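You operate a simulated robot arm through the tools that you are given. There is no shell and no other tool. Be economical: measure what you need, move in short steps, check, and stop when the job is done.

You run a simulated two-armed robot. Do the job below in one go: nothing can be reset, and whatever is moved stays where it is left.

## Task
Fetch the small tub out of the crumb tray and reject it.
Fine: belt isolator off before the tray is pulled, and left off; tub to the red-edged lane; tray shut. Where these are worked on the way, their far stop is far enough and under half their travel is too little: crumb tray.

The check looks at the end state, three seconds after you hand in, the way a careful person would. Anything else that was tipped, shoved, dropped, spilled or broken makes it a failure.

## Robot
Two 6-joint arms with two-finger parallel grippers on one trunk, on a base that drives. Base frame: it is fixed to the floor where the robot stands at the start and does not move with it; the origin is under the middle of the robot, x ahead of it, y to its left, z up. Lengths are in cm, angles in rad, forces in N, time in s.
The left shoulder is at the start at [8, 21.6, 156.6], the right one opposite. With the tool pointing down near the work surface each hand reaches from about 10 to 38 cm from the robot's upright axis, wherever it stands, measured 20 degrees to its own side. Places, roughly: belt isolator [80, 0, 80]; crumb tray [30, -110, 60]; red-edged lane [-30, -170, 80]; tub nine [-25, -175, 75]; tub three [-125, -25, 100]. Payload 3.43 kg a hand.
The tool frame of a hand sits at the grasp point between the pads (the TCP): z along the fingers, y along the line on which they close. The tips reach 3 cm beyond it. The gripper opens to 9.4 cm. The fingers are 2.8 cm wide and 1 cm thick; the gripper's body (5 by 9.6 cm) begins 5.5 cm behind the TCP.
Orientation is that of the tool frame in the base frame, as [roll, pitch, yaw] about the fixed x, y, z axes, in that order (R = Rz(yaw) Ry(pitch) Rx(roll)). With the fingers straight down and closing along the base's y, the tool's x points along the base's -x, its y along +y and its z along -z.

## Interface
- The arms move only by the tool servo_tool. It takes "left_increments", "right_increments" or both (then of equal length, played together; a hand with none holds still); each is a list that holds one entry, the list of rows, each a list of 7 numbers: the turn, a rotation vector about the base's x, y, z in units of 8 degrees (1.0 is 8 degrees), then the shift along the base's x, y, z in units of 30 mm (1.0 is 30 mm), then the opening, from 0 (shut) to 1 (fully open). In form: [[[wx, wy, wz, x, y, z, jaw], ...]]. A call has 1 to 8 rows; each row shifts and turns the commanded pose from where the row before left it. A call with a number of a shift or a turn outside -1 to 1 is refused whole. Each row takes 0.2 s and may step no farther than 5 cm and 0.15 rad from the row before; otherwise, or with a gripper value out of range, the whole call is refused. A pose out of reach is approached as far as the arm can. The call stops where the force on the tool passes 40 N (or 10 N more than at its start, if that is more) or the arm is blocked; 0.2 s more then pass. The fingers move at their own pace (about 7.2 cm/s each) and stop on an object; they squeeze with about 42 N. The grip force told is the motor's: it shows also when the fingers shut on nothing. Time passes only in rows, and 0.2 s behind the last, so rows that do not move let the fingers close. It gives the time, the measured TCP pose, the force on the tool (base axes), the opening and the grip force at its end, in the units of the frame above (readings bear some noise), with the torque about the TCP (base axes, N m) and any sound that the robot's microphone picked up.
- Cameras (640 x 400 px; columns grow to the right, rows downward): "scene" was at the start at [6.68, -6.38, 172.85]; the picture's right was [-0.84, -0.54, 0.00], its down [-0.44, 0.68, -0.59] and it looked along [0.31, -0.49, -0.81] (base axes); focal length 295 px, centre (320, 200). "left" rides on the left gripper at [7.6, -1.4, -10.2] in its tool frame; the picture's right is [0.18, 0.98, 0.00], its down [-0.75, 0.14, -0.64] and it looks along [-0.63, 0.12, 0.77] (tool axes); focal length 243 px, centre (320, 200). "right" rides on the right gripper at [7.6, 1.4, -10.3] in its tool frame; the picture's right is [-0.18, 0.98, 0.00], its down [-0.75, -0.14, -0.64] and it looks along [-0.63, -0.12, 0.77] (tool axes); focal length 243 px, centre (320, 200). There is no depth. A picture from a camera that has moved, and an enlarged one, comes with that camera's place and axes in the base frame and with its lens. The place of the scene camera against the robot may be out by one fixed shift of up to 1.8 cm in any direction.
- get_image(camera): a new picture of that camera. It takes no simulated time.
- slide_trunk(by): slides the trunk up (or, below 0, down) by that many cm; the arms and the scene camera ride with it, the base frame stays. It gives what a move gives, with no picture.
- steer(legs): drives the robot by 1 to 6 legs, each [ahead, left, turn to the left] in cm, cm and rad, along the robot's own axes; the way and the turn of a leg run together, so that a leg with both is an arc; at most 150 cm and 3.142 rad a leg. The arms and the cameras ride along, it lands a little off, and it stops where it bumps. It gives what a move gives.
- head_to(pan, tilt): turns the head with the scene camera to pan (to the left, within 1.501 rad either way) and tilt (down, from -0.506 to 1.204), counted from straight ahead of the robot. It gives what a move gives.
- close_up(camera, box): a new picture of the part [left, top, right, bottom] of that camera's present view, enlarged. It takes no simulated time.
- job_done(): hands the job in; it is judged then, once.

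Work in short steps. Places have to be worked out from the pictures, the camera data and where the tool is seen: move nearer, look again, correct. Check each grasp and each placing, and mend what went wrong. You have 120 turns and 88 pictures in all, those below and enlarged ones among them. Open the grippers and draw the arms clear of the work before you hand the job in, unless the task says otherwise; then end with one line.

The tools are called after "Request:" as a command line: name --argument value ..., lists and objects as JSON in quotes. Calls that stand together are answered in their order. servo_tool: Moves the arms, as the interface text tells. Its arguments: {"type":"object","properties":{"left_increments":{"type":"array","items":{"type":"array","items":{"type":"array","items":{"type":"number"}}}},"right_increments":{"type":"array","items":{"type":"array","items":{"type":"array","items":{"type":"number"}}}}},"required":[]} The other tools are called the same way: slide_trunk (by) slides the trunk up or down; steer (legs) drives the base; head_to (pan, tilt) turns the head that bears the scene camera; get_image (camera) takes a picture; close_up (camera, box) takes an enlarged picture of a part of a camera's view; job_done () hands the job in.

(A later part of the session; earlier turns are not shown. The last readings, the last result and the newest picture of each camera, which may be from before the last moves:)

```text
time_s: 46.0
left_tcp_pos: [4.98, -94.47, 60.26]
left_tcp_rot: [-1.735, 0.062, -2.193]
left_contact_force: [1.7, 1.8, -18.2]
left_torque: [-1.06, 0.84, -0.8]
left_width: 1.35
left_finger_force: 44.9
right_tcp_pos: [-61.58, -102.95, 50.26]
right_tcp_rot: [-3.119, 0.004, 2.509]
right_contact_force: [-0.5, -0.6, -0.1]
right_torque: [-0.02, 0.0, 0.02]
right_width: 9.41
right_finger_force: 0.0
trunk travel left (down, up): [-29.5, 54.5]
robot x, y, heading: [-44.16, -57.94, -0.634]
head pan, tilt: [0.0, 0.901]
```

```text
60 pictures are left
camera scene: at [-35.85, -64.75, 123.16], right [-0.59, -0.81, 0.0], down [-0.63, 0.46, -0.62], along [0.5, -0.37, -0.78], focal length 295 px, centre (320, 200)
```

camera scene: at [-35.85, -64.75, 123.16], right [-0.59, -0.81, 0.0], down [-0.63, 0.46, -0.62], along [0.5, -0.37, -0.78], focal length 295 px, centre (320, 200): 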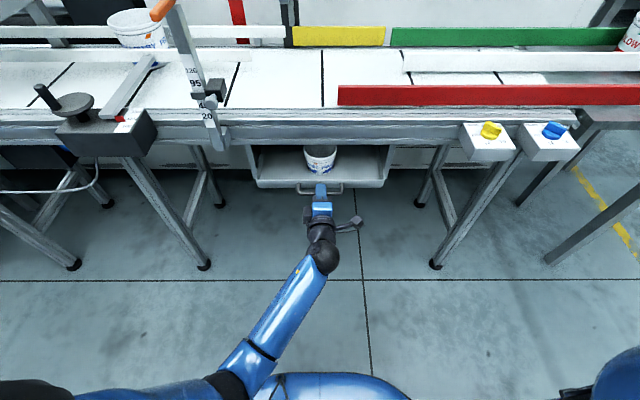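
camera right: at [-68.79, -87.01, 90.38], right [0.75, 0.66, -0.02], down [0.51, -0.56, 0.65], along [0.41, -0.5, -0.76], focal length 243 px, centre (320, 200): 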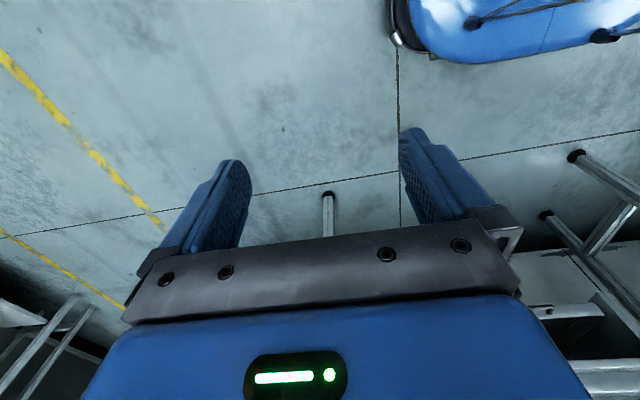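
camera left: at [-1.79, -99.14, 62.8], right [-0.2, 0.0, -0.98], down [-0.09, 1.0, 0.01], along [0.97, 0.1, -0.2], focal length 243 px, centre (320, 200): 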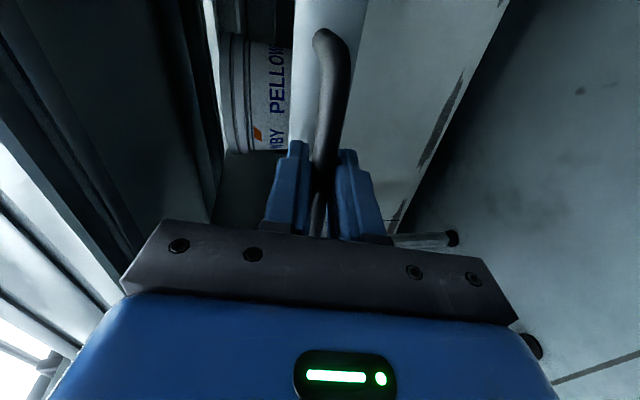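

The tray slides out with the tub upright. I continue pulling.

Request:
servo_tool --left_increments '[[[0, 0, 0, -0.3, 0.221, 0, 0], [0, 0, 0, -0.3, 0.221, 0, 0], [0, 0, 0, -0.3, 0.221, 0, 0], [0, 0, 0, -0.3, 0.221, 0, 0], [0, 0, 0, -0.3, 0.221, 0, 0], [0, 0, 0, -0.3, 0.221, 0, 0], [0, 0, 0, -0.3, 0.221, 0, 0], [0, 0, 0, -0.3, 0.221, 0, 0]]]'

Request:
get_image --camera "scene"

```text
time_s: 47.8
left_tcp_pos: [-2.23, -89.14, 60.13]
left_tcp_rot: [-1.736, 0.064, -2.192]
left_contact_force: [5.7, 8.0, -19.6]
left_torque: [-0.94, 0.86, -0.47]
left_width: 1.33
left_finger_force: 45.5
right_tcp_pos: [-61.6, -103.03, 50.21]
right_tcp_rot: [-3.116, 0.004, 2.509]
right_contact_force: [0.4, 0.5, -0.6]
right_torque: [0.0, 0.02, -0.01]
right_width: 9.4
right_finger_force: 0.1
trunk travel left (down, up): [-29.5, 54.5]
robot x, y, heading: [-44.15, -58.48, -0.633]
head pan, tilt: [0.0, 0.901]
```

```text
59 pictures are left
camera scene: at [-35.81, -64.68, 123.15], right [-0.59, -0.81, 0.0], down [-0.63, 0.46, -0.62], along [0.5, -0.37, -0.78], focal length 295 px, centre (320, 200)
```

scene: 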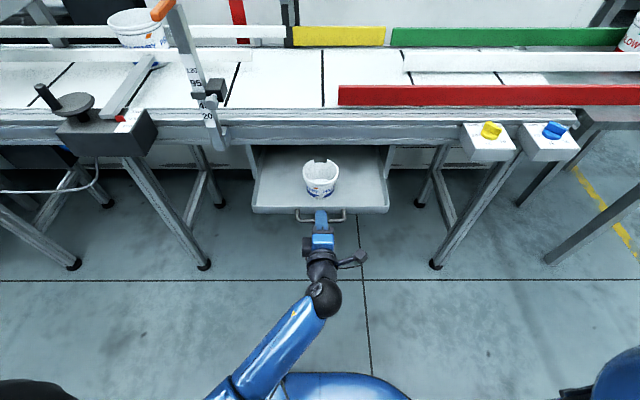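

16 cm out so far; continuing until the stop.

Request:
servo_tool --left_increments '[[[0, 0, 0, -0.3, 0.221, 0, 0], [0, 0, 0, -0.3, 0.221, 0, 0], [0, 0, 0, -0.3, 0.221, 0, 0], [0, 0, 0, -0.3, 0.221, 0, 0], [0, 0, 0, -0.3, 0.221, 0, 0], [0, 0, 0, -0.3, 0.221, 0, 0], [0, 0, 0, -0.3, 0.221, 0, 0], [0, 0, 0, -0.3, 0.221, 0, 0]]]'

Request:
get_image --camera "scene"

```text
time_s: 49.6
left_tcp_pos: [-9.23, -84.25, 60.12]
left_tcp_rot: [-1.73, 0.059, -2.193]
left_contact_force: [32.2, -16.1, -2.6]
left_torque: [-1.03, 0.71, 0.34]
left_width: 1.34
left_finger_force: 44.8
right_tcp_pos: [-61.52, -103.14, 50.28]
right_tcp_rot: [-3.118, 0.003, 2.512]
right_contact_force: [1.0, 0.3, 0.7]
right_torque: [-0.03, 0.0, 0.0]
right_width: 9.39
right_finger_force: 0.1
trunk travel left (down, up): [-29.5, 54.5]
robot x, y, heading: [-44.15, -58.6, -0.635]
head pan, tilt: [0.0, 0.901]
```

```text
58 pictures are left
camera scene: at [-35.52, -64.95, 123.16], right [-0.59, -0.81, 0.0], down [-0.64, 0.46, -0.62], along [0.5, -0.37, -0.79], focal length 295 px, centre (320, 200)
```

scene: 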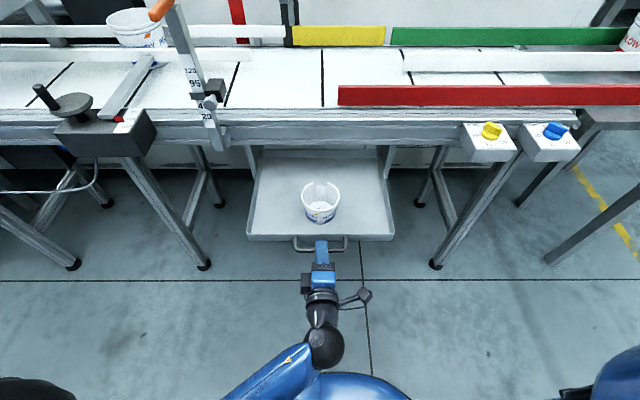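

36 N back-force: the far stop at ~24.7 cm. I ease, release, and back the left hand off; then a close-up of the tub.

Request:
servo_tool --left_increments '[[[0, 0, 0, 0.1, -0.07, 0, 0], [0, 0, 0, 0, 0, 0, 0.3], [0, 0, 0, 0, 0, 0, 0.5], [0, 0, 0, 0, 0, 0, 0.6], [0, 0, 0, -0.5, 0.37, 0, 0.6], [0, 0, 0, -0.5, 0.37, 0, 0.6], [0, 0, 0, -0.5, 0.37, 0, 0.6]]]'

Request:
close_up --camera "scene" --box '[240, 140, 400, 260]'

```text
time_s: 51.2
left_tcp_pos: [-13.26, -80.88, 60.49]
left_tcp_rot: [-1.728, 0.063, -2.176]
left_contact_force: [-0.1, 0.3, -0.3]
left_torque: [0.04, -0.02, -0.02]
left_width: 5.66
left_finger_force: 0.0
right_tcp_pos: [-61.77, -102.91, 50.2]
right_tcp_rot: [-3.117, 0.005, 2.51]
right_contact_force: [0.0, 0.6, 1.4]
right_torque: [0.04, 0.0, -0.02]
right_width: 9.39
right_finger_force: 0.0
trunk travel left (down, up): [-29.5, 54.5]
robot x, y, heading: [-44.4, -58.05, -0.632]
head pan, tilt: [0.0, 0.901]
```

```text
3.33 times, centred on (320, 200) of scene
camera zoom: at [-36.05, -64.67, 123.14], right [-0.59, -0.81, 0.0], down [-0.63, 0.46, -0.62], along [0.5, -0.37, -0.78], focal length 982 px, centre (320, 200)
```

zoom: 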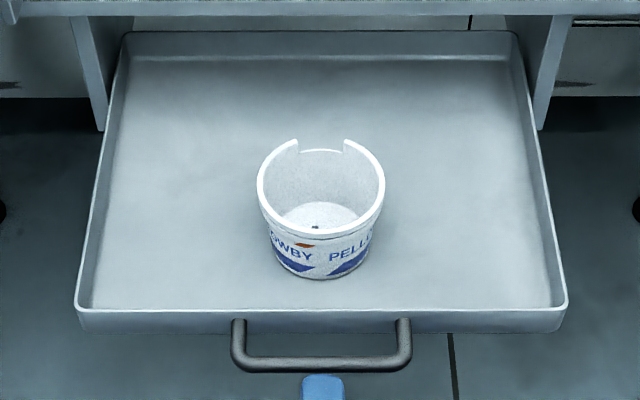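

The tub is empty and upright with rim about 9.4 cm — too wide to span, so I'll pinch its right wall (one finger inside). First I move the left hand aside and raise the trunk 20 cm.

Request:
servo_tool --left_increments '[[[0, 0, 0, -0.4, 0.3, 0, 0.6], [0, 0, 0, 0.3, 0.9, 0, 0.6], [0, 0, 0, 0.4, 0.9, 0, 0.6], [0, 0, 0, 0.4, 0.9, 0, 0.6], [0, 0, 0, 0.4, 0.9, 0, 0.6], [0, 0, 0, 0.4, 0.9, 0, 0.6], [0, 0, 0, 0.4, 0.9, 0, 0.6]]]'

Request:
slide_trunk --by 24

Request:
servo_tool --right_increments '[[[0, 0, 0, 1, 0, 0.3, 1], [0, 0, 0, 1, 0, 0.3, 1], [0, 0, 0, 1, 0, 0.3, 1], [0, 0, 0, 1, 0, 0.3, 1], [0, 0, 0, 1, 0, 0.3, 1], [0, 0, 0, 1, 0, 0.3, 1], [0, 0, 0, 1, 0, 0, 1], [0, 0, 0, 1, 0, 0, 1]]]'

Request:
get_image --camera "right"

Request:
get_image --camera "scene"

```text
time_s: 52.8
left_tcp_pos: [-7.89, -64.01, 60.63]
left_tcp_rot: [-1.734, 0.066, -2.194]
left_contact_force: [0.0, 0.5, -0.1]
left_torque: [-0.02, -0.01, -0.02]
left_width: 5.63
left_finger_force: 0.0
left hand out of reach, approached as far as the arm can: row 7
right_tcp_pos: [-61.7, -103.04, 50.25]
right_tcp_rot: [-3.118, 0.006, 2.508]
right_contact_force: [0.3, 0.9, 0.8]
right_torque: [-0.02, -0.03, 0.02]
right_width: 9.41
right_finger_force: 0.0
trunk travel left (down, up): [-29.5, 54.5]
robot x, y, heading: [-44.54, -58.02, -0.629]
head pan, tilt: [0.0, 0.901]
```

```text
time_s: 55.3
left_tcp_pos: [-7.86, -64.08, 84.63]
left_tcp_rot: [-1.738, 0.067, -2.193]
left_contact_force: [-1.3, 0.3, -0.8]
left_torque: [-0.01, 0.01, -0.01]
left_width: 5.65
left_finger_force: 0.1
right_tcp_pos: [-61.78, -102.92, 74.19]
right_tcp_rot: [-3.118, 0.006, 2.509]
right_contact_force: [0.3, 0.1, -0.4]
right_torque: [0.0, 0.0, -0.03]
right_width: 9.39
right_finger_force: 0.0
trunk travel left (down, up): [-53.5, 30.5]
robot x, y, heading: [-44.16, -58.26, -0.631]
head pan, tilt: [0.0, 0.901]
```

```text
time_s: 57.1
left_tcp_pos: [-7.69, -64.16, 84.44]
left_tcp_rot: [-1.736, 0.066, -2.191]
left_contact_force: [-0.1, 0.8, -0.3]
left_torque: [-0.01, 0.02, -0.01]
left_width: 5.63
left_finger_force: 0.0
right_tcp_pos: [-37.5, -101.94, 74.46]
right_tcp_rot: [-3.118, 0.006, 2.508]
right_contact_force: [0.7, -0.1, 0.3]
right_torque: [0.01, 0.01, 0.01]
right_width: 9.38
right_finger_force: 0.1
right hand out of reach, approached as far as the arm can: row 2, 3, 4, 5, 6, 8
trunk travel left (down, up): [-53.5, 30.5]
robot x, y, heading: [-44.19, -57.81, -0.634]
head pan, tilt: [0.0, 0.901]
```

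```text
56 pictures are left
camera right: at [-42.85, -95.94, 84.58], right [0.73, 0.68, -0.02], down [0.53, -0.54, 0.65], along [0.43, -0.49, -0.76], focal length 243 px, centre (320, 200)
```

right: 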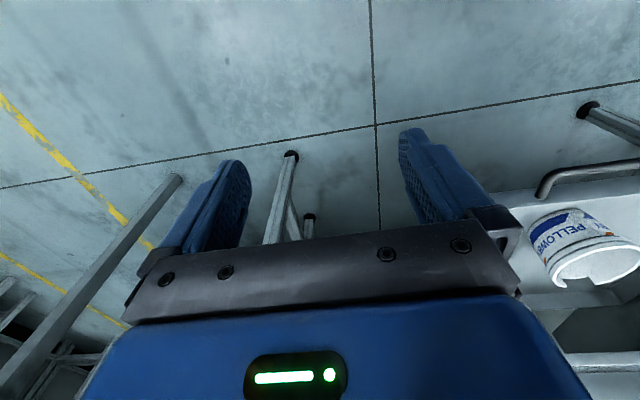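

```text
55 pictures are left
camera scene: at [-35.98, -64.74, 147.18], right [-0.59, -0.81, 0.0], down [-0.63, 0.46, -0.62], along [0.5, -0.37, -0.78], focal length 295 px, centre (320, 200)
```

scene: 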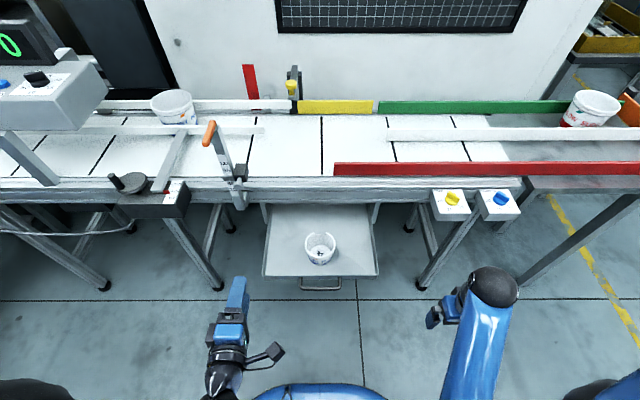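

I take an enlarged view to triangulate the tub's rim.

Request:
close_up --camera "scene" --box '[260, 200, 380, 300]'

```text
4.00 times, centred on (320, 250) of scene
camera zoom: at [-35.98, -64.74, 147.18], right [-0.59, -0.81, 0.0], down [-0.63, 0.46, -0.62], along [0.5, -0.37, -0.78], focal length 1179 px, centre (320, 0)
```

zoom: 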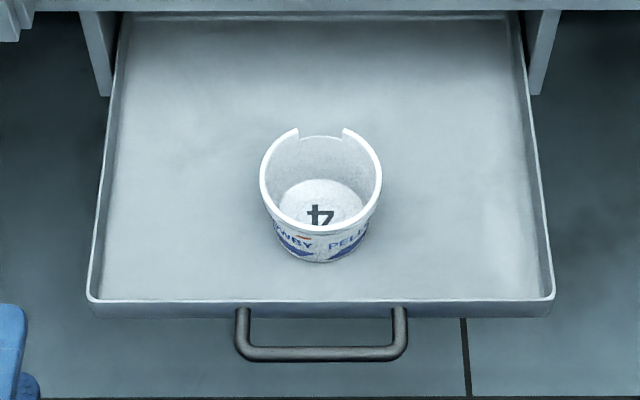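

Rim at z ≈ 66.4, centre ≈ (1.1, −92.0). I bring the right hand over the right wall, ~(−1.6, −95.7), staying high.

Request:
servo_tool --right_increments '[[[0, 0, 0, 1, 0.1, 0.2, 1], [0, 0, 0, 1, 0.1, 0.2, 1], [0, 0, 0, 1, 0.1, 0.2, 1], [0, 0, 0, 1, 0.1, 0.2, 1], [0, 0, 0, 1, 0.1, 0, 1], [0, 0, 0, 1, 0.2, 0, 1], [0, 0, 0, 1, 0.2, 0, 1], [0, 0, 0, 1, 0.2, 0, 0.7]]]'

Request:
servo_tool --right_increments '[[[0, 0, 0, 1, 0.25, 0, 0.7], [0, 0, 0, 1, 0.25, 0, 0.6], [0, 0, 0, 1, 0.25, 0, 0.6], [0, 0, 0, 0.9, 0.25, 0, 0.6]]]'

Request:
get_image --camera "right"

```text
time_s: 58.9
left_tcp_pos: [-7.65, -64.13, 84.54]
left_tcp_rot: [-1.738, 0.068, -2.191]
left_contact_force: [-0.8, 0.6, -0.1]
left_torque: [-0.01, -0.03, -0.02]
left_width: 5.66
left_finger_force: 0.0
right_tcp_pos: [-13.94, -98.59, 73.67]
right_tcp_rot: [-3.119, 0.006, 2.508]
right_contact_force: [-0.2, -0.6, -0.4]
right_torque: [-0.01, 0.0, -0.02]
right_width: 6.57
right_finger_force: 0.0
right hand out of reach, approached as far as the arm can: row 1, 2, 3, 4
trunk travel left (down, up): [-53.5, 30.5]
robot x, y, heading: [-44.17, -57.96, -0.634]
head pan, tilt: [0.0, 0.901]
```

```text
time_s: 59.9
left_tcp_pos: [-7.87, -64.02, 84.44]
left_tcp_rot: [-1.736, 0.067, -2.192]
left_contact_force: [0.0, -0.4, 0.6]
left_torque: [-0.01, -0.05, 0.0]
left_width: 5.64
left_finger_force: 0.0
right_tcp_pos: [-2.19, -95.71, 73.67]
right_tcp_rot: [-3.116, 0.006, 2.51]
right_contact_force: [0.8, -1.0, -0.7]
right_torque: [-0.02, 0.02, 0.01]
right_width: 5.65
right_finger_force: 0.1
trunk travel left (down, up): [-53.5, 30.5]
robot x, y, heading: [-44.29, -58.15, -0.633]
head pan, tilt: [0.0, 0.901]
```

```text
53 pictures are left
camera right: at [-7.44, -89.74, 83.86], right [0.73, 0.68, -0.02], down [0.53, -0.54, 0.65], along [0.43, -0.49, -0.76], focal length 243 px, centre (320, 200)
```

right: 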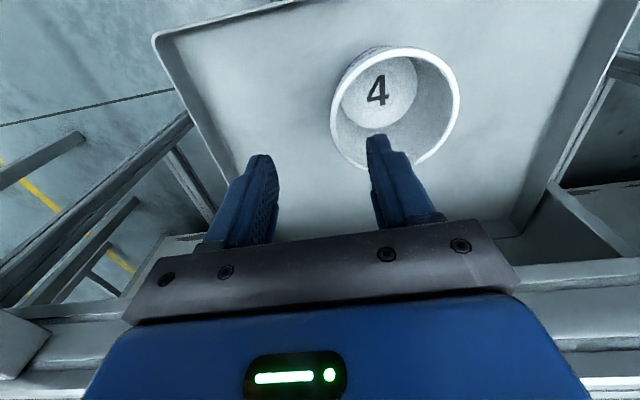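

The hand camera puts the rim centre at (0.6, −91.2). I shift ~0.9 cm and descend over the right wall, checking halfway.

Request:
servo_tool --right_increments '[[[0, 0, 0, 0.03, 0.32, 0, 0.6], [0, 0, 0, 0, 0, -0.5, 0.6], [0, 0, 0, 0, 0, -0.5, 0.6]]]'

Request:
get_image --camera "right"

```text
time_s: 60.7
left_tcp_pos: [-7.88, -64.02, 84.52]
left_tcp_rot: [-1.737, 0.067, -2.191]
left_contact_force: [0.0, 0.1, -0.7]
left_torque: [-0.01, 0.0, -0.01]
left_width: 5.64
left_finger_force: 0.0
right_tcp_pos: [-2.4, -94.67, 70.78]
right_tcp_rot: [-3.118, 0.005, 2.51]
right_contact_force: [-0.7, 0.4, 0.4]
right_torque: [0.0, 0.02, 0.0]
right_width: 5.64
right_finger_force: 0.1
trunk travel left (down, up): [-53.5, 30.5]
robot x, y, heading: [-44.0, -58.11, -0.63]
head pan, tilt: [0.0, 0.901]
```

```text
52 pictures are left
camera right: at [-7.63, -88.74, 80.99], right [0.73, 0.68, -0.02], down [0.53, -0.54, 0.65], along [0.43, -0.49, -0.76], focal length 243 px, centre (320, 200)
```

right: 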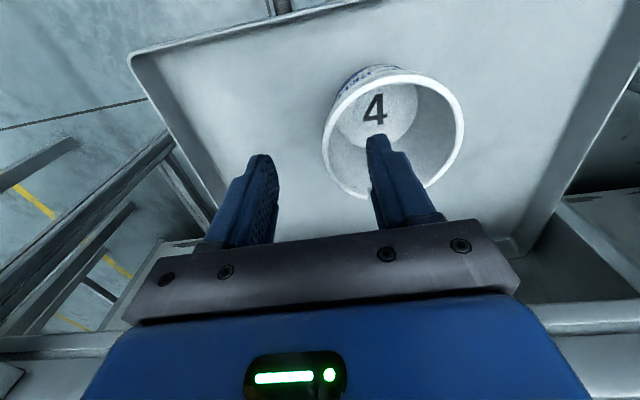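

Well aligned: the wall sits between the fingers. I descend 4 cm and close.

Request:
servo_tool --right_increments '[[[0, 0, 0, 0, 0, -0.45, 0.6], [0, 0, 0, 0, 0, -0.45, 0.6], [0, 0, 0, 0, 0, -0.4, 0.6], [0, 0, 0, 0, 0, 0, 0.4], [0, 0, 0, 0, 0, 0, 0.2], [0, 0, 0, 0, 0, 0, 0.1], [0, 0, 0, 0, 0, 0, 0], [0, 0, 0, 0, 0, 0, 0]]]'

Request:
get_image --camera "right"

```text
time_s: 62.5
left_tcp_pos: [-7.85, -64.02, 84.63]
left_tcp_rot: [-1.734, 0.068, -2.193]
left_contact_force: [0.0, -0.6, 0.1]
left_torque: [-0.03, 0.01, 0.02]
left_width: 5.63
left_finger_force: 0.0
right_tcp_pos: [-2.01, -94.49, 66.99]
right_tcp_rot: [-3.119, 0.007, 2.51]
right_contact_force: [2.0, 1.7, 7.3]
right_torque: [0.61, -0.49, 0.04]
right_width: 0.34
right_finger_force: 37.7
trunk travel left (down, up): [-53.5, 30.5]
robot x, y, heading: [-44.29, -57.92, -0.632]
head pan, tilt: [0.0, 0.901]
```

```text
51 pictures are left
camera right: at [-7.42, -88.52, 77.15], right [0.73, 0.68, -0.02], down [0.53, -0.54, 0.65], along [0.43, -0.49, -0.76], focal length 243 px, centre (320, 200)
```

right: 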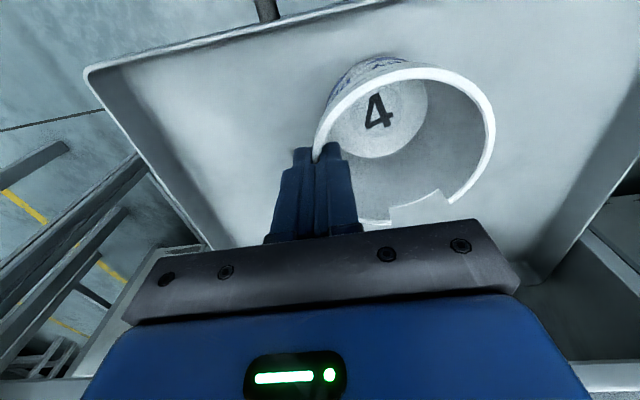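

The wall is gripped (0.34 cm). I lift gently.

Request:
servo_tool --right_increments '[[[0, 0, 0, 0, 0, 0.2, 0], [0, 0, 0, 0, 0, 0.4, 0], [0, 0, 0, 0, 0, 0.5, 0], [0, 0, 0, 0, 0, 0.5, 0], [0, 0, 0, 0, 0, 0.5, 0]]]'

Request:
get_image --camera "right"

```text
time_s: 63.7
left_tcp_pos: [-7.74, -64.0, 84.58]
left_tcp_rot: [-1.736, 0.067, -2.193]
left_contact_force: [0.1, 0.3, -0.9]
left_torque: [0.0, 0.01, -0.01]
left_width: 5.65
left_finger_force: 0.0
right_tcp_pos: [-2.26, -94.77, 73.15]
right_tcp_rot: [-3.115, 0.005, 2.511]
right_contact_force: [0.6, 0.4, -0.9]
right_torque: [-0.03, 0.0, -0.01]
right_width: 0.16
right_finger_force: 36.1
trunk travel left (down, up): [-53.5, 30.5]
robot x, y, heading: [-44.34, -58.02, -0.631]
head pan, tilt: [0.0, 0.901]
```

```text
50 pictures are left
camera right: at [-7.5, -88.68, 83.39], right [0.73, 0.68, -0.02], down [0.53, -0.54, 0.65], along [0.43, -0.49, -0.76], focal length 243 px, centre (320, 200)
```

right: 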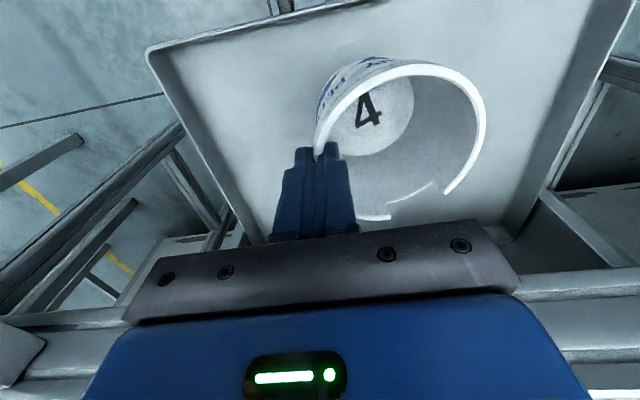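

The tub is lifted cleanly. I raise the trunk fully for clearance, then drive right toward the lane.

Request:
slide_trunk --by 28

Request:
steer --legs '[[0, -40, 0], [0, -32, 0]]'

Request:
get_image --camera "scene"

Request:
get_image --camera "right"

```text
time_s: 66.5
left_tcp_pos: [-7.95, -64.05, 112.49]
left_tcp_rot: [-1.736, 0.067, -2.19]
left_contact_force: [0.6, -0.4, -0.8]
left_torque: [0.02, 0.0, 0.0]
left_width: 5.66
left_finger_force: 0.0
right_tcp_pos: [-2.18, -94.69, 101.29]
right_tcp_rot: [-3.118, 0.004, 2.51]
right_contact_force: [0.1, 0.0, 0.0]
right_torque: [-0.03, 0.01, -0.02]
right_width: 0.12
right_finger_force: 36.1
trunk travel left (down, up): [-81.5, 2.5]
robot x, y, heading: [-44.71, -58.2, -0.629]
head pan, tilt: [0.0, 0.901]
```

```text
time_s: 70.7
left_tcp_pos: [-50.52, -122.41, 112.46]
left_tcp_rot: [-1.737, 0.064, -2.2]
left_contact_force: [0.1, 0.1, -0.1]
left_torque: [-0.02, 0.01, 0.01]
left_width: 5.65
left_finger_force: 0.0
right_tcp_pos: [-45.03, -153.03, 101.13]
right_tcp_rot: [-3.115, 0.005, 2.502]
right_contact_force: [0.6, 0.5, -0.6]
right_torque: [-0.04, -0.02, 0.0]
right_width: 0.12
right_finger_force: 35.7
trunk travel left (down, up): [-81.5, 2.5]
robot x, y, heading: [-87.24, -116.24, -0.635]
head pan, tilt: [0.0, 0.901]
```

```text
49 pictures are left
camera scene: at [-78.67, -122.65, 175.18], right [-0.6, -0.8, 0.0], down [-0.63, 0.47, -0.62], along [0.5, -0.37, -0.78], focal length 295 px, centre (320, 200)
```

scene: 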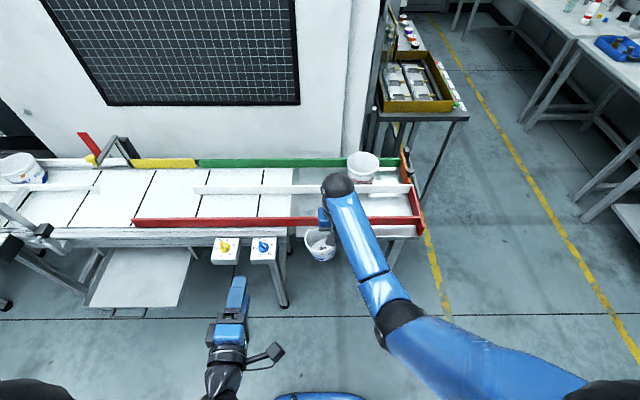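

```text
48 pictures are left
camera right: at [-50.38, -146.96, 111.38], right [0.73, 0.68, -0.03], down [0.53, -0.55, 0.65], along [0.43, -0.49, -0.76], focal length 243 px, centre (320, 200)
```

right: 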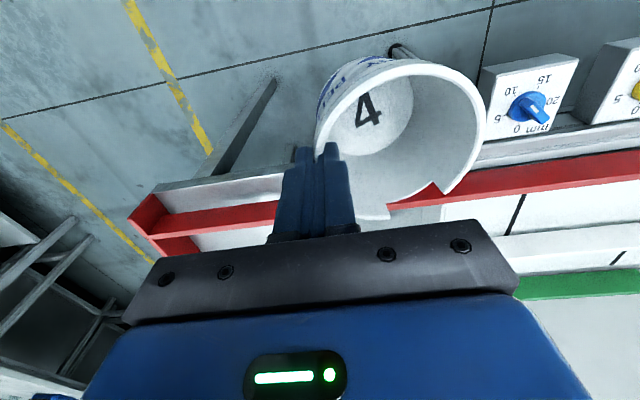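

The lane has a red front edge and red end wall; its centre is at n ≈ 81 (about 27 cm ahead of the tub). I drive 6 right and 20 ahead, then look.

Request:
steer --legs '[[0, -6, 0], [20, 0, 0]]'

Request:
get_image --camera "scene"

Request:
get_image --camera "right"

```text
time_s: 72.9
left_tcp_pos: [-38.42, -139.54, 112.76]
left_tcp_rot: [-1.732, 0.068, -2.207]
left_contact_force: [-1.1, 0.3, 0.0]
left_torque: [-0.02, 0.0, -0.01]
left_width: 5.65
left_finger_force: 0.1
right_tcp_pos: [-33.05, -170.26, 101.53]
right_tcp_rot: [-3.119, 0.008, 2.495]
right_contact_force: [-1.0, -0.3, -0.4]
right_torque: [-0.03, -0.05, 0.0]
right_width: 0.08
right_finger_force: 36.3
trunk travel left (down, up): [-81.5, 2.5]
robot x, y, heading: [-74.42, -133.37, -0.642]
head pan, tilt: [0.0, 0.901]
```

```text
47 pictures are left
camera scene: at [-66.78, -139.69, 175.23], right [-0.6, -0.8, 0.0], down [-0.62, 0.47, -0.62], along [0.5, -0.38, -0.78], focal length 295 px, centre (320, 200)
```

scene: 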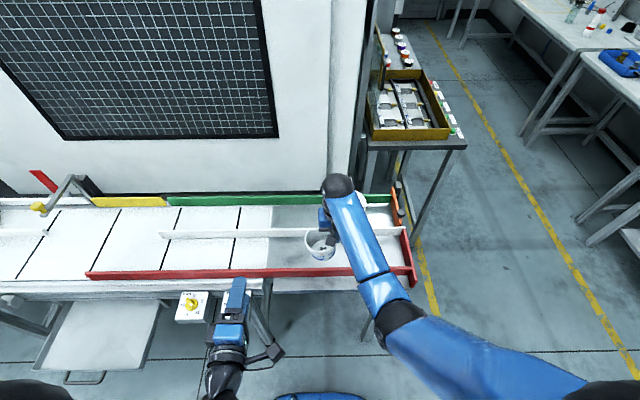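

```text
46 pictures are left
camera right: at [-38.4, -164.24, 111.56], right [0.74, 0.67, -0.02], down [0.52, -0.55, 0.65], along [0.43, -0.49, -0.76], focal length 243 px, centre (320, 200)
```

right: 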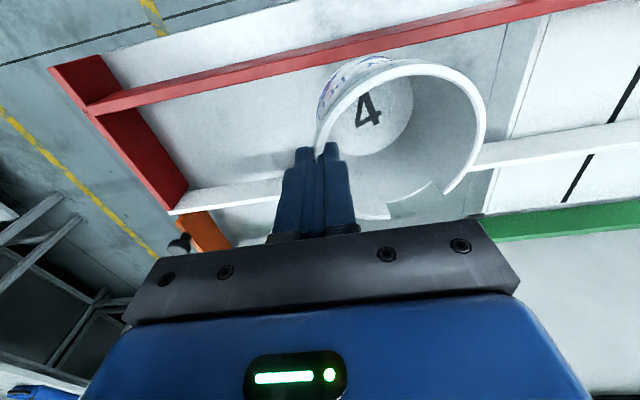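

The tub hangs between red edge (n≈72) and divider (n≈86); tub centre n≈74.4. I nudge ahead 4 cm and lower the trunk 10 cm.

Request:
steer --legs '[[4.2, 0, 0]]'

Request:
slide_trunk --by -10

Request:
get_image --camera "right"

Request:
get_image --camera "scene"

```text
time_s: 73.8
left_tcp_pos: [-35.29, -141.82, 112.72]
left_tcp_rot: [-1.727, 0.067, -2.206]
left_contact_force: [0.2, 1.1, -0.4]
left_torque: [-0.01, 0.03, 0.0]
left_width: 5.65
left_finger_force: 0.1
right_tcp_pos: [-30.03, -172.47, 101.67]
right_tcp_rot: [-3.118, 0.012, 2.496]
right_contact_force: [-1.0, 1.3, 0.0]
right_torque: [-0.02, -0.03, 0.03]
right_width: 0.1
right_finger_force: 36.4
trunk travel left (down, up): [-81.5, 2.5]
robot x, y, heading: [-71.45, -136.04, -0.643]
head pan, tilt: [0.0, 0.901]
```

```text
time_s: 75.1
left_tcp_pos: [-34.81, -142.32, 102.54]
left_tcp_rot: [-1.735, 0.067, -2.206]
left_contact_force: [-0.5, 0.9, 0.1]
left_torque: [0.01, -0.01, -0.03]
left_width: 5.65
left_finger_force: 0.0
right_tcp_pos: [-29.65, -172.96, 91.3]
right_tcp_rot: [-3.117, 0.006, 2.496]
right_contact_force: [0.0, -0.7, 0.1]
right_torque: [-0.01, 0.0, -0.01]
right_width: 0.1
right_finger_force: 36.2
trunk travel left (down, up): [-71.5, 12.5]
robot x, y, heading: [-70.77, -135.94, -0.646]
head pan, tilt: [0.0, 0.901]
```

```text
45 pictures are left
camera right: at [-34.8, -166.86, 101.42], right [0.74, 0.67, -0.02], down [0.52, -0.55, 0.65], along [0.43, -0.49, -0.76], focal length 243 px, centre (320, 200)
```

right: 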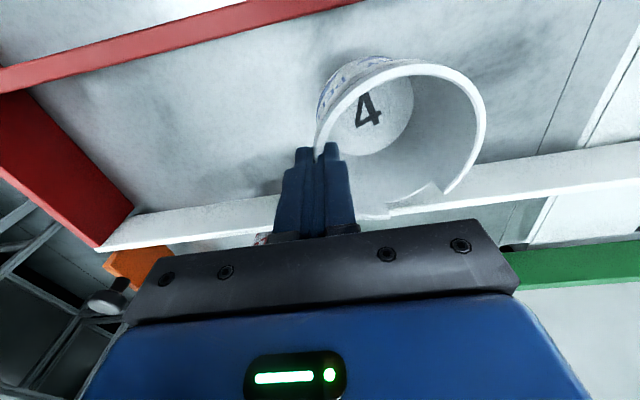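

```text
44 pictures are left
camera scene: at [-63.05, -142.46, 165.2], right [-0.6, -0.8, 0.0], down [-0.63, 0.47, -0.62], along [0.5, -0.37, -0.78], focal length 295 px, centre (320, 200)
```

scene: 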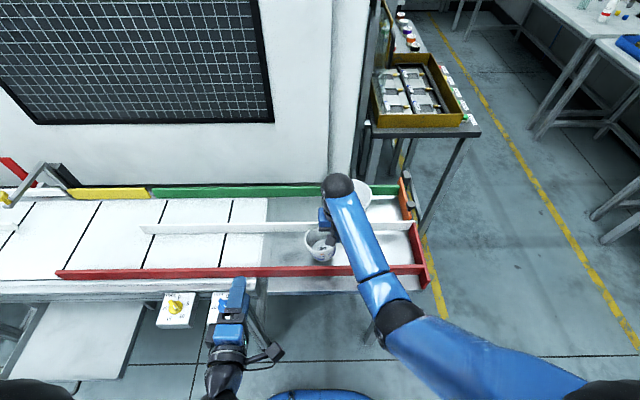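

Centred in the lane (n 71.7–85.3, tub at 78.6). I lower slowly by hand, watching force.

Request:
servo_tool --right_increments '[[[0, 0, 0, 0, 0, -0.3, 0], [0, 0, 0, 0, 0, -0.3, 0], [0, 0, 0, 0, 0, -0.2, 0], [0, 0, 0, 0, 0, -0.2, 0]]]'

Request:
close_up --camera "scene" --box '[270, 200, 390, 290]'

```text
time_s: 76.1
left_tcp_pos: [-35.04, -142.36, 102.62]
left_tcp_rot: [-1.734, 0.069, -2.209]
left_contact_force: [-0.6, -0.2, 0.8]
left_torque: [0.01, 0.0, -0.01]
left_width: 5.68
left_finger_force: 0.1
right_tcp_pos: [-29.85, -173.28, 88.48]
right_tcp_rot: [-3.119, 0.009, 2.495]
right_contact_force: [-5.5, -7.1, 20.1]
right_torque: [0.53, -0.57, -0.01]
right_width: 0.25
right_finger_force: 37.3
trunk travel left (down, up): [-71.5, 12.5]
robot x, y, heading: [-70.88, -135.78, -0.646]
head pan, tilt: [0.0, 0.901]
```

```text
4.44 times, centred on (330, 245) of scene
camera zoom: at [-63.39, -142.59, 165.24], right [-0.6, -0.8, 0.0], down [-0.62, 0.47, -0.62], along [0.5, -0.37, -0.78], focal length 1310 px, centre (276, 0)
```

zoom: 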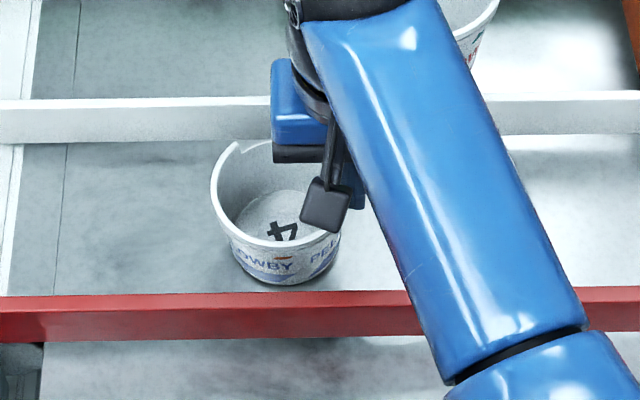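

Contact (20 N): the tub stands on the lane floor. I ease up 2 mm, open gently, then lift out.

Request:
servo_tool --right_increments '[[[0, 0, 0, 0, 0, 0.07, 0], [0, 0, 0, 0, 0, 0, 0.1], [0, 0, 0, 0, 0, 0, 0.25], [0, 0, 0, 0, 0, 0, 0.4], [0, 0, 0, 0, 0, 0, 0.4]]]'

Request:
get_image --camera "right"

```text
time_s: 77.3
left_tcp_pos: [-34.72, -142.29, 102.53]
left_tcp_rot: [-1.738, 0.066, -2.207]
left_contact_force: [0.4, 0.4, -0.2]
left_torque: [0.01, 0.0, 0.0]
left_width: 5.64
left_finger_force: 0.0
right_tcp_pos: [-29.41, -173.08, 88.33]
right_tcp_rot: [-3.118, 0.003, 2.495]
right_contact_force: [0.5, -0.2, 0.1]
right_torque: [-0.04, 0.03, -0.01]
right_width: 3.75
right_finger_force: 0.0
trunk travel left (down, up): [-71.5, 12.5]
robot x, y, heading: [-71.3, -135.89, -0.645]
head pan, tilt: [0.0, 0.901]
```

```text
42 pictures are left
camera right: at [-34.74, -166.98, 98.57], right [0.74, 0.67, -0.02], down [0.52, -0.55, 0.65], along [0.42, -0.49, -0.76], focal length 243 px, centre (320, 200)
```

right: 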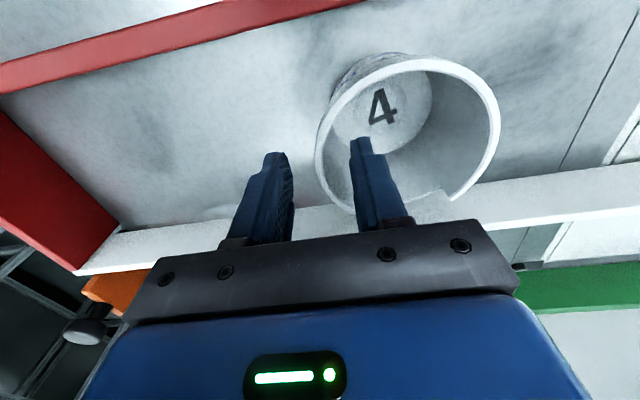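

Released, upright. I lift straight out with the trunk.

Request:
slide_trunk --by 12

Request:
steer --legs '[[-28, 0, 0.01]]'

Request:
get_image --camera "scene"

```text
time_s: 78.8
left_tcp_pos: [-34.88, -142.26, 114.5]
left_tcp_rot: [-1.737, 0.066, -2.206]
left_contact_force: [1.2, 0.1, 0.4]
left_torque: [0.01, 0.04, 0.01]
left_width: 5.65
left_finger_force: 0.0
right_tcp_pos: [-29.51, -173.06, 100.54]
right_tcp_rot: [-3.118, 0.005, 2.496]
right_contact_force: [0.8, 0.0, 0.6]
right_torque: [0.0, -0.04, 0.02]
right_width: 3.76
right_finger_force: 0.1
trunk travel left (down, up): [-83.5, 0.5]
robot x, y, heading: [-71.01, -136.47, -0.646]
head pan, tilt: [0.0, 0.901]
```

```text
time_s: 80.8
left_tcp_pos: [-56.63, -125.58, 114.48]
left_tcp_rot: [-1.739, 0.068, -2.198]
left_contact_force: [0.6, 0.4, 0.2]
left_torque: [-0.04, -0.03, 0.03]
left_width: 5.63
left_finger_force: 0.0
right_tcp_pos: [-51.1, -156.28, 100.26]
right_tcp_rot: [-3.117, 0.002, 2.506]
right_contact_force: [0.4, 0.1, 0.3]
right_torque: [0.01, -0.02, 0.02]
right_width: 3.77
right_finger_force: 0.1
trunk travel left (down, up): [-83.5, 0.5]
robot x, y, heading: [-93.83, -119.67, -0.636]
head pan, tilt: [0.0, 0.901]
```

```text
41 pictures are left
camera scene: at [-84.65, -126.25, 177.14], right [-0.59, -0.8, 0.0], down [-0.63, 0.47, -0.62], along [0.5, -0.37, -0.79], focal length 295 px, centre (320, 200)
```

scene: 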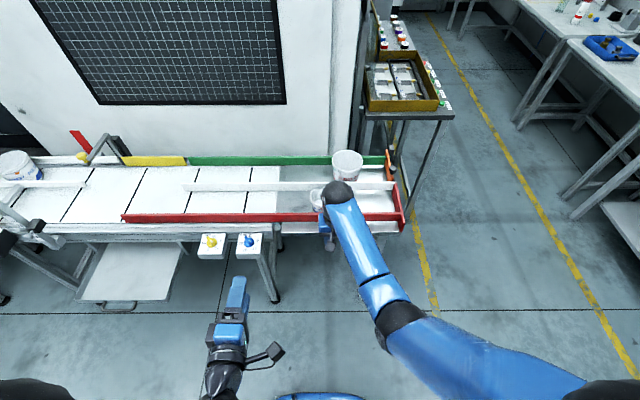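

Tub "4" stands in the red-edged lane. I retract the right hand and drive back left to the tray.

Request:
servo_tool --right_increments '[[[0, 0, 0, -1, -0.1, 0, 0.4], [0, 0, 0, -1, -0.1, 0, 0.4], [0, 0, 0, -1, -0.1, 0, 0.4], [0, 0, 0, -1, -0.1, 0, 0.4], [0, 0, 0, -1, -0.1, 0, 0.4], [0, 0, 0, -1, -0.1, 0, 0.4], [0, 0, 0, -1, -0.1, 0, 0.4], [0, 0, 0, -1, -0.1, 0, 0.4]]]'

Request:
servo_tool --right_increments '[[[0, 0, 0, -1, -0.1, 0, 0.4], [0, 0, 0, -1, -0.1, 0, 0.4], [0, 0, 0, -1, -0.1, 0, 0.4], [0, 0, 0, -1, -0.1, 0, 0.4], [0, 0, 0, -1, -0.1, 0, 0.4], [0, 0, 0, -1, -0.1, 0, 0.4], [0, 0, 0, -1, -0.1, 0, 0.4], [0, 0, 0, -1, -0.1, 0, 0.4]]]'

Request:
close_up --camera "scene" --box '[240, 130, 440, 250]'

Request:
steer --legs '[[0, 40, 0], [2, 39, 0]]'

```text
time_s: 82.6
left_tcp_pos: [-57.02, -125.45, 114.55]
left_tcp_rot: [-1.735, 0.068, -2.195]
left_contact_force: [0.1, -0.3, 0.3]
left_torque: [-0.01, -0.01, 0.0]
left_width: 5.63
left_finger_force: 0.0
right_tcp_pos: [-75.4, -158.4, 100.5]
right_tcp_rot: [-3.118, 0.004, 2.506]
right_contact_force: [-0.3, 0.1, 0.0]
right_torque: [0.0, 0.0, -0.03]
right_width: 3.75
right_finger_force: 0.1
trunk travel left (down, up): [-83.5, 0.5]
robot x, y, heading: [-92.93, -119.53, -0.637]
head pan, tilt: [0.0, 0.901]
```

```text
time_s: 84.1
left_tcp_pos: [-56.87, -125.32, 114.54]
left_tcp_rot: [-1.739, 0.067, -2.197]
left_contact_force: [1.2, 0.7, -0.4]
left_torque: [0.0, 0.01, -0.01]
left_width: 5.65
left_finger_force: 0.1
right_tcp_pos: [-89.45, -160.4, 101.15]
right_tcp_rot: [-3.096, 0.035, 2.742]
right_contact_force: [-0.6, 0.2, -0.8]
right_torque: [0.01, 0.0, -0.05]
right_width: 3.77
right_finger_force: 0.0
trunk travel left (down, up): [-83.5, 0.5]
robot x, y, heading: [-93.4, -119.28, -0.632]
head pan, tilt: [0.0, 0.901]
stopped in row 7 (right hand): the arm was blocked; the commanded pose is now the measured one
```

```text
3.20 times, centred on (340, 190) of scene
camera zoom: at [-85.02, -125.97, 177.24], right [-0.59, -0.8, 0.0], down [-0.63, 0.47, -0.62], along [0.5, -0.37, -0.78], focal length 943 px, centre (256, 232)
```

zoom: 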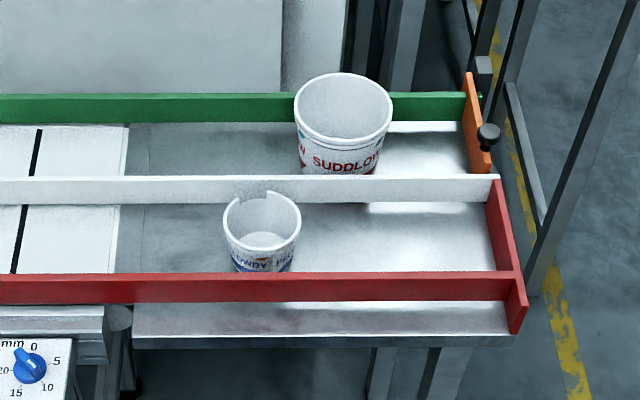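

```text
time_s: 88.7
left_tcp_pos: [-8.28, -63.28, 114.68]
left_tcp_rot: [-1.737, 0.072, -2.197]
left_contact_force: [0.8, 0.0, -0.1]
left_torque: [0.03, 0.02, 0.02]
left_width: 5.65
left_finger_force: 0.1
right_tcp_pos: [-40.84, -98.44, 101.14]
right_tcp_rot: [-3.096, 0.039, 2.737]
right_contact_force: [0.1, 0.5, -0.1]
right_torque: [-0.03, 0.02, -0.02]
right_width: 3.76
right_finger_force: 0.0
trunk travel left (down, up): [-83.5, 0.5]
robot x, y, heading: [-45.04, -57.21, -0.633]
head pan, tilt: [0.0, 0.901]
```

The tub stands upright in the lane beside tub nine, untouched. I lower the trunk so that the left hand is at handle height again.

Request:
slide_trunk --by -54

Request:
get_image --camera "scene"

```text
refused: -54 is not a number from -40 to 40
```

```text
39 pictures are left
camera scene: at [-36.57, -63.89, 177.19], right [-0.59, -0.8, 0.0], down [-0.63, 0.47, -0.62], along [0.5, -0.37, -0.78], focal length 295 px, centre (320, 200)
```

scene: 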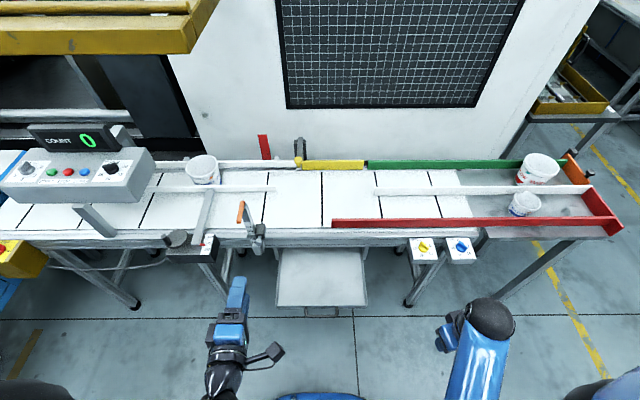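

The travel is limited to 40 per call; I lower in two steps and bring the left hand in line with the handle.

Request:
slide_trunk --by -30

Request:
slide_trunk --by -24

Request:
servo_tool --left_increments '[[[0, 0, 0, -0.4, -0.75, 0, 0.8], [0, 0, 0, -0.4, -0.75, 0, 0.8], [0, 0, 0, -0.4, -0.75, 0, 0.8], [0, 0, 0, -0.4, -0.75, 0, 0.8], [0, 0, 0, -0.4, -0.75, 0, 0.8], [0, 0, 0, -0.3, -0.7, 0, 0.8]]]'

Request:
get_image --camera "left"

Request:
get_image --camera "scene"

```text
time_s: 91.7
left_tcp_pos: [-8.04, -63.03, 84.46]
left_tcp_rot: [-1.736, 0.065, -2.198]
left_contact_force: [-1.0, 0.0, 0.5]
left_torque: [0.0, -0.04, 0.01]
left_width: 5.63
left_finger_force: 0.1
right_tcp_pos: [-40.66, -98.1, 71.16]
right_tcp_rot: [-3.092, 0.039, 2.741]
right_contact_force: [0.2, -0.1, -0.1]
right_torque: [0.04, -0.01, -0.01]
right_width: 3.77
right_finger_force: 0.0
trunk travel left (down, up): [-53.5, 30.5]
robot x, y, heading: [-44.43, -57.16, -0.636]
head pan, tilt: [0.0, 0.901]
```

```text
time_s: 94.2
left_tcp_pos: [-8.17, -63.02, 60.51]
left_tcp_rot: [-1.735, 0.066, -2.196]
left_contact_force: [-0.4, 0.0, -0.3]
left_torque: [-0.01, -0.02, -0.02]
left_width: 5.63
left_finger_force: 0.2
right_tcp_pos: [-40.75, -98.27, 47.21]
right_tcp_rot: [-3.091, 0.038, 2.741]
right_contact_force: [-0.2, -0.1, 0.7]
right_torque: [0.0, -0.01, -0.02]
right_width: 3.76
right_finger_force: 0.0
trunk travel left (down, up): [-29.5, 54.5]
robot x, y, heading: [-44.6, -56.72, -0.636]
head pan, tilt: [0.0, 0.901]
```

```text
time_s: 95.4
left_tcp_pos: [-10.64, -67.28, 59.26]
left_tcp_rot: [-1.782, 0.154, -2.122]
left_contact_force: [-0.6, 0.1, 0.7]
left_torque: [-0.01, -0.03, -0.01]
left_width: 7.5
left_finger_force: 0.1
right_tcp_pos: [-40.69, -98.39, 47.12]
right_tcp_rot: [-3.091, 0.04, 2.74]
right_contact_force: [0.1, -0.3, -0.3]
right_torque: [-0.02, 0.04, 0.0]
right_width: 3.74
right_finger_force: 0.2
trunk travel left (down, up): [-29.5, 54.5]
robot x, y, heading: [-44.26, -57.29, -0.637]
head pan, tilt: [0.0, 0.901]
stopped in row 6 (left hand): the arm was blocked; the commanded pose is now the measured one
```

```text
38 pictures are left
camera left: at [-23.12, -69.01, 61.62], right [-0.19, 0.08, -0.98], down [-0.17, 0.98, 0.11], along [0.97, 0.19, -0.18], focal length 243 px, centre (320, 200)
```

left: 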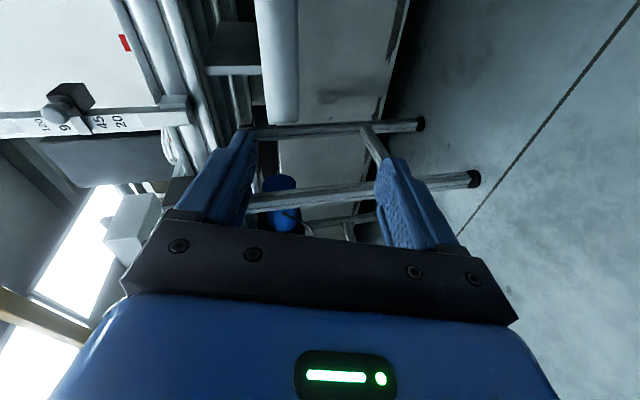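

```text
37 pictures are left
camera scene: at [-36.29, -63.53, 123.07], right [-0.59, -0.8, 0.0], down [-0.63, 0.47, -0.62], along [0.5, -0.37, -0.78], focal length 295 px, centre (320, 200)
```

scene: 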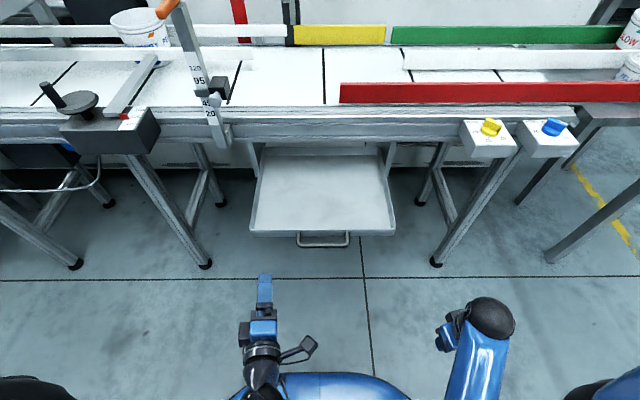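

The arm is too tucked-in. I back the base 8 cm, fix the small wrist deviation, and go out first, then across to the handle.

Request:
steer --legs '[[-8, 0, 0]]'

Request:
servo_tool --left_increments '[[[0, 0, 0, 0.8, -0.6, 0.1, 0.8], [0, 0, 0, 0.8, -0.6, 0.1, 0.8], [-0.36, 0.055, -0.33, 0.4, -0.5, 0.1, 0.8], [-0.36, 0.055, -0.33, -0.1, -0.75, 0.1, 0.8], [0, 0, 0, -0.2, -0.8, 0.1, 0.8], [0, 0, 0, -0.2, -0.8, 0.1, 0.8], [0, 0, 0, -0.2, -0.8, 0.1, 0.8], [0, 0, 0, -0.2, -0.8, 0, 0.8]]]'

Request:
get_image --camera "left"

```text
time_s: 96.5
left_tcp_pos: [-17.25, -62.66, 59.35]
left_tcp_rot: [-1.777, 0.157, -2.124]
left_contact_force: [0.8, -0.7, 0.2]
left_torque: [0.01, -0.02, -0.02]
left_width: 7.52
left_finger_force: 0.1
right_tcp_pos: [-47.22, -93.56, 47.34]
right_tcp_rot: [-3.09, 0.041, 2.738]
right_contact_force: [0.1, 0.2, 0.4]
right_torque: [-0.01, -0.02, -0.02]
right_width: 3.76
right_finger_force: 0.0
trunk travel left (down, up): [-29.5, 54.5]
robot x, y, heading: [-51.05, -52.33, -0.636]
head pan, tilt: [0.0, 0.901]
```

```text
time_s: 98.3
left_tcp_pos: [-13.86, -79.5, 61.32]
left_tcp_rot: [-1.737, 0.067, -2.209]
left_contact_force: [0.4, -0.3, 0.5]
left_torque: [0.04, -0.04, -0.01]
left_width: 7.53
left_finger_force: 0.0
right_tcp_pos: [-47.05, -93.53, 47.3]
right_tcp_rot: [-3.091, 0.039, 2.739]
right_contact_force: [0.6, 0.3, 0.2]
right_torque: [-0.01, 0.05, 0.05]
right_width: 3.79
right_finger_force: 0.1
trunk travel left (down, up): [-29.5, 54.5]
robot x, y, heading: [-51.1, -52.26, -0.637]
head pan, tilt: [0.0, 0.901]
```

```text
36 pictures are left
camera left: at [-26.42, -79.87, 63.83], right [-0.2, 0.0, -0.98], down [-0.08, 1.0, 0.02], along [0.98, 0.08, -0.2], focal length 243 px, centre (320, 200)
```

left: 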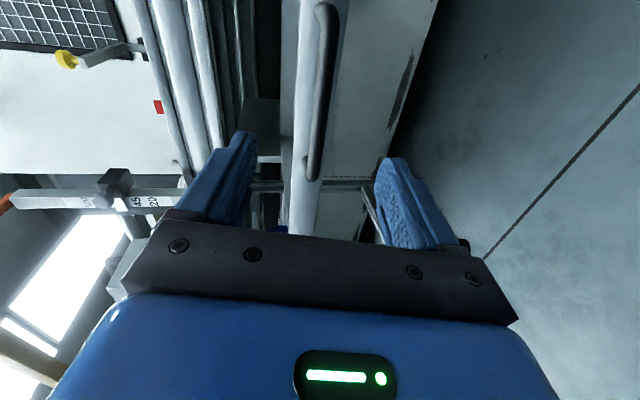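

The bar is lined up again. I advance 6.5 cm and grip it.

Request:
servo_tool --left_increments '[[[0, 0, 0, 0.52, -0.5, -0.12, 0.8], [0, 0, 0, 0.52, -0.5, -0.12, 0.8], [0, 0, 0, 0.52, -0.5, -0.12, 0.8], [0, 0, 0, 0, 0, 0, 0.4], [0, 0, 0, 0, 0, 0, 0], [0, 0, 0, 0, 0, 0, 0], [0, 0, 0, 0, 0, 0, 0]]]'

Request:
get_image --camera "left"

```text
time_s: 99.9
left_tcp_pos: [-9.0, -83.85, 60.21]
left_tcp_rot: [-1.739, 0.063, -2.211]
left_contact_force: [-0.4, 0.3, -6.2]
left_torque: [-0.98, 0.79, 0.26]
left_width: 1.3
left_finger_force: 45.1
right_tcp_pos: [-47.13, -93.64, 47.25]
right_tcp_rot: [-3.089, 0.04, 2.739]
right_contact_force: [-0.6, 0.4, 0.6]
right_torque: [0.02, 0.02, 0.02]
right_width: 3.75
right_finger_force: 0.0
trunk travel left (down, up): [-29.5, 54.5]
robot x, y, heading: [-50.86, -52.36, -0.637]
head pan, tilt: [0.0, 0.901]
```

```text
35 pictures are left
camera left: at [-21.59, -84.07, 62.93], right [-0.2, 0.0, -0.98], down [-0.08, 1.0, 0.01], along [0.98, 0.08, -0.2], focal length 243 px, centre (320, 200)
```

left: 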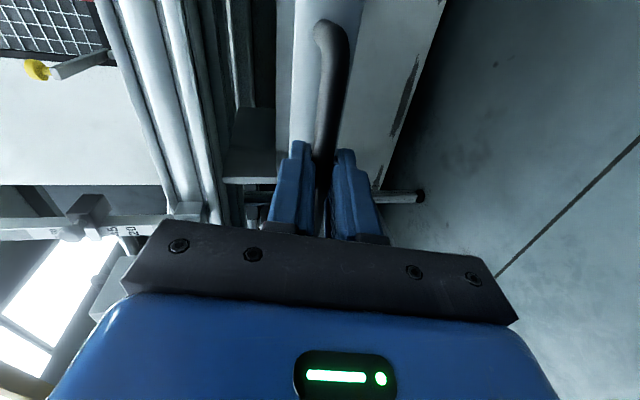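

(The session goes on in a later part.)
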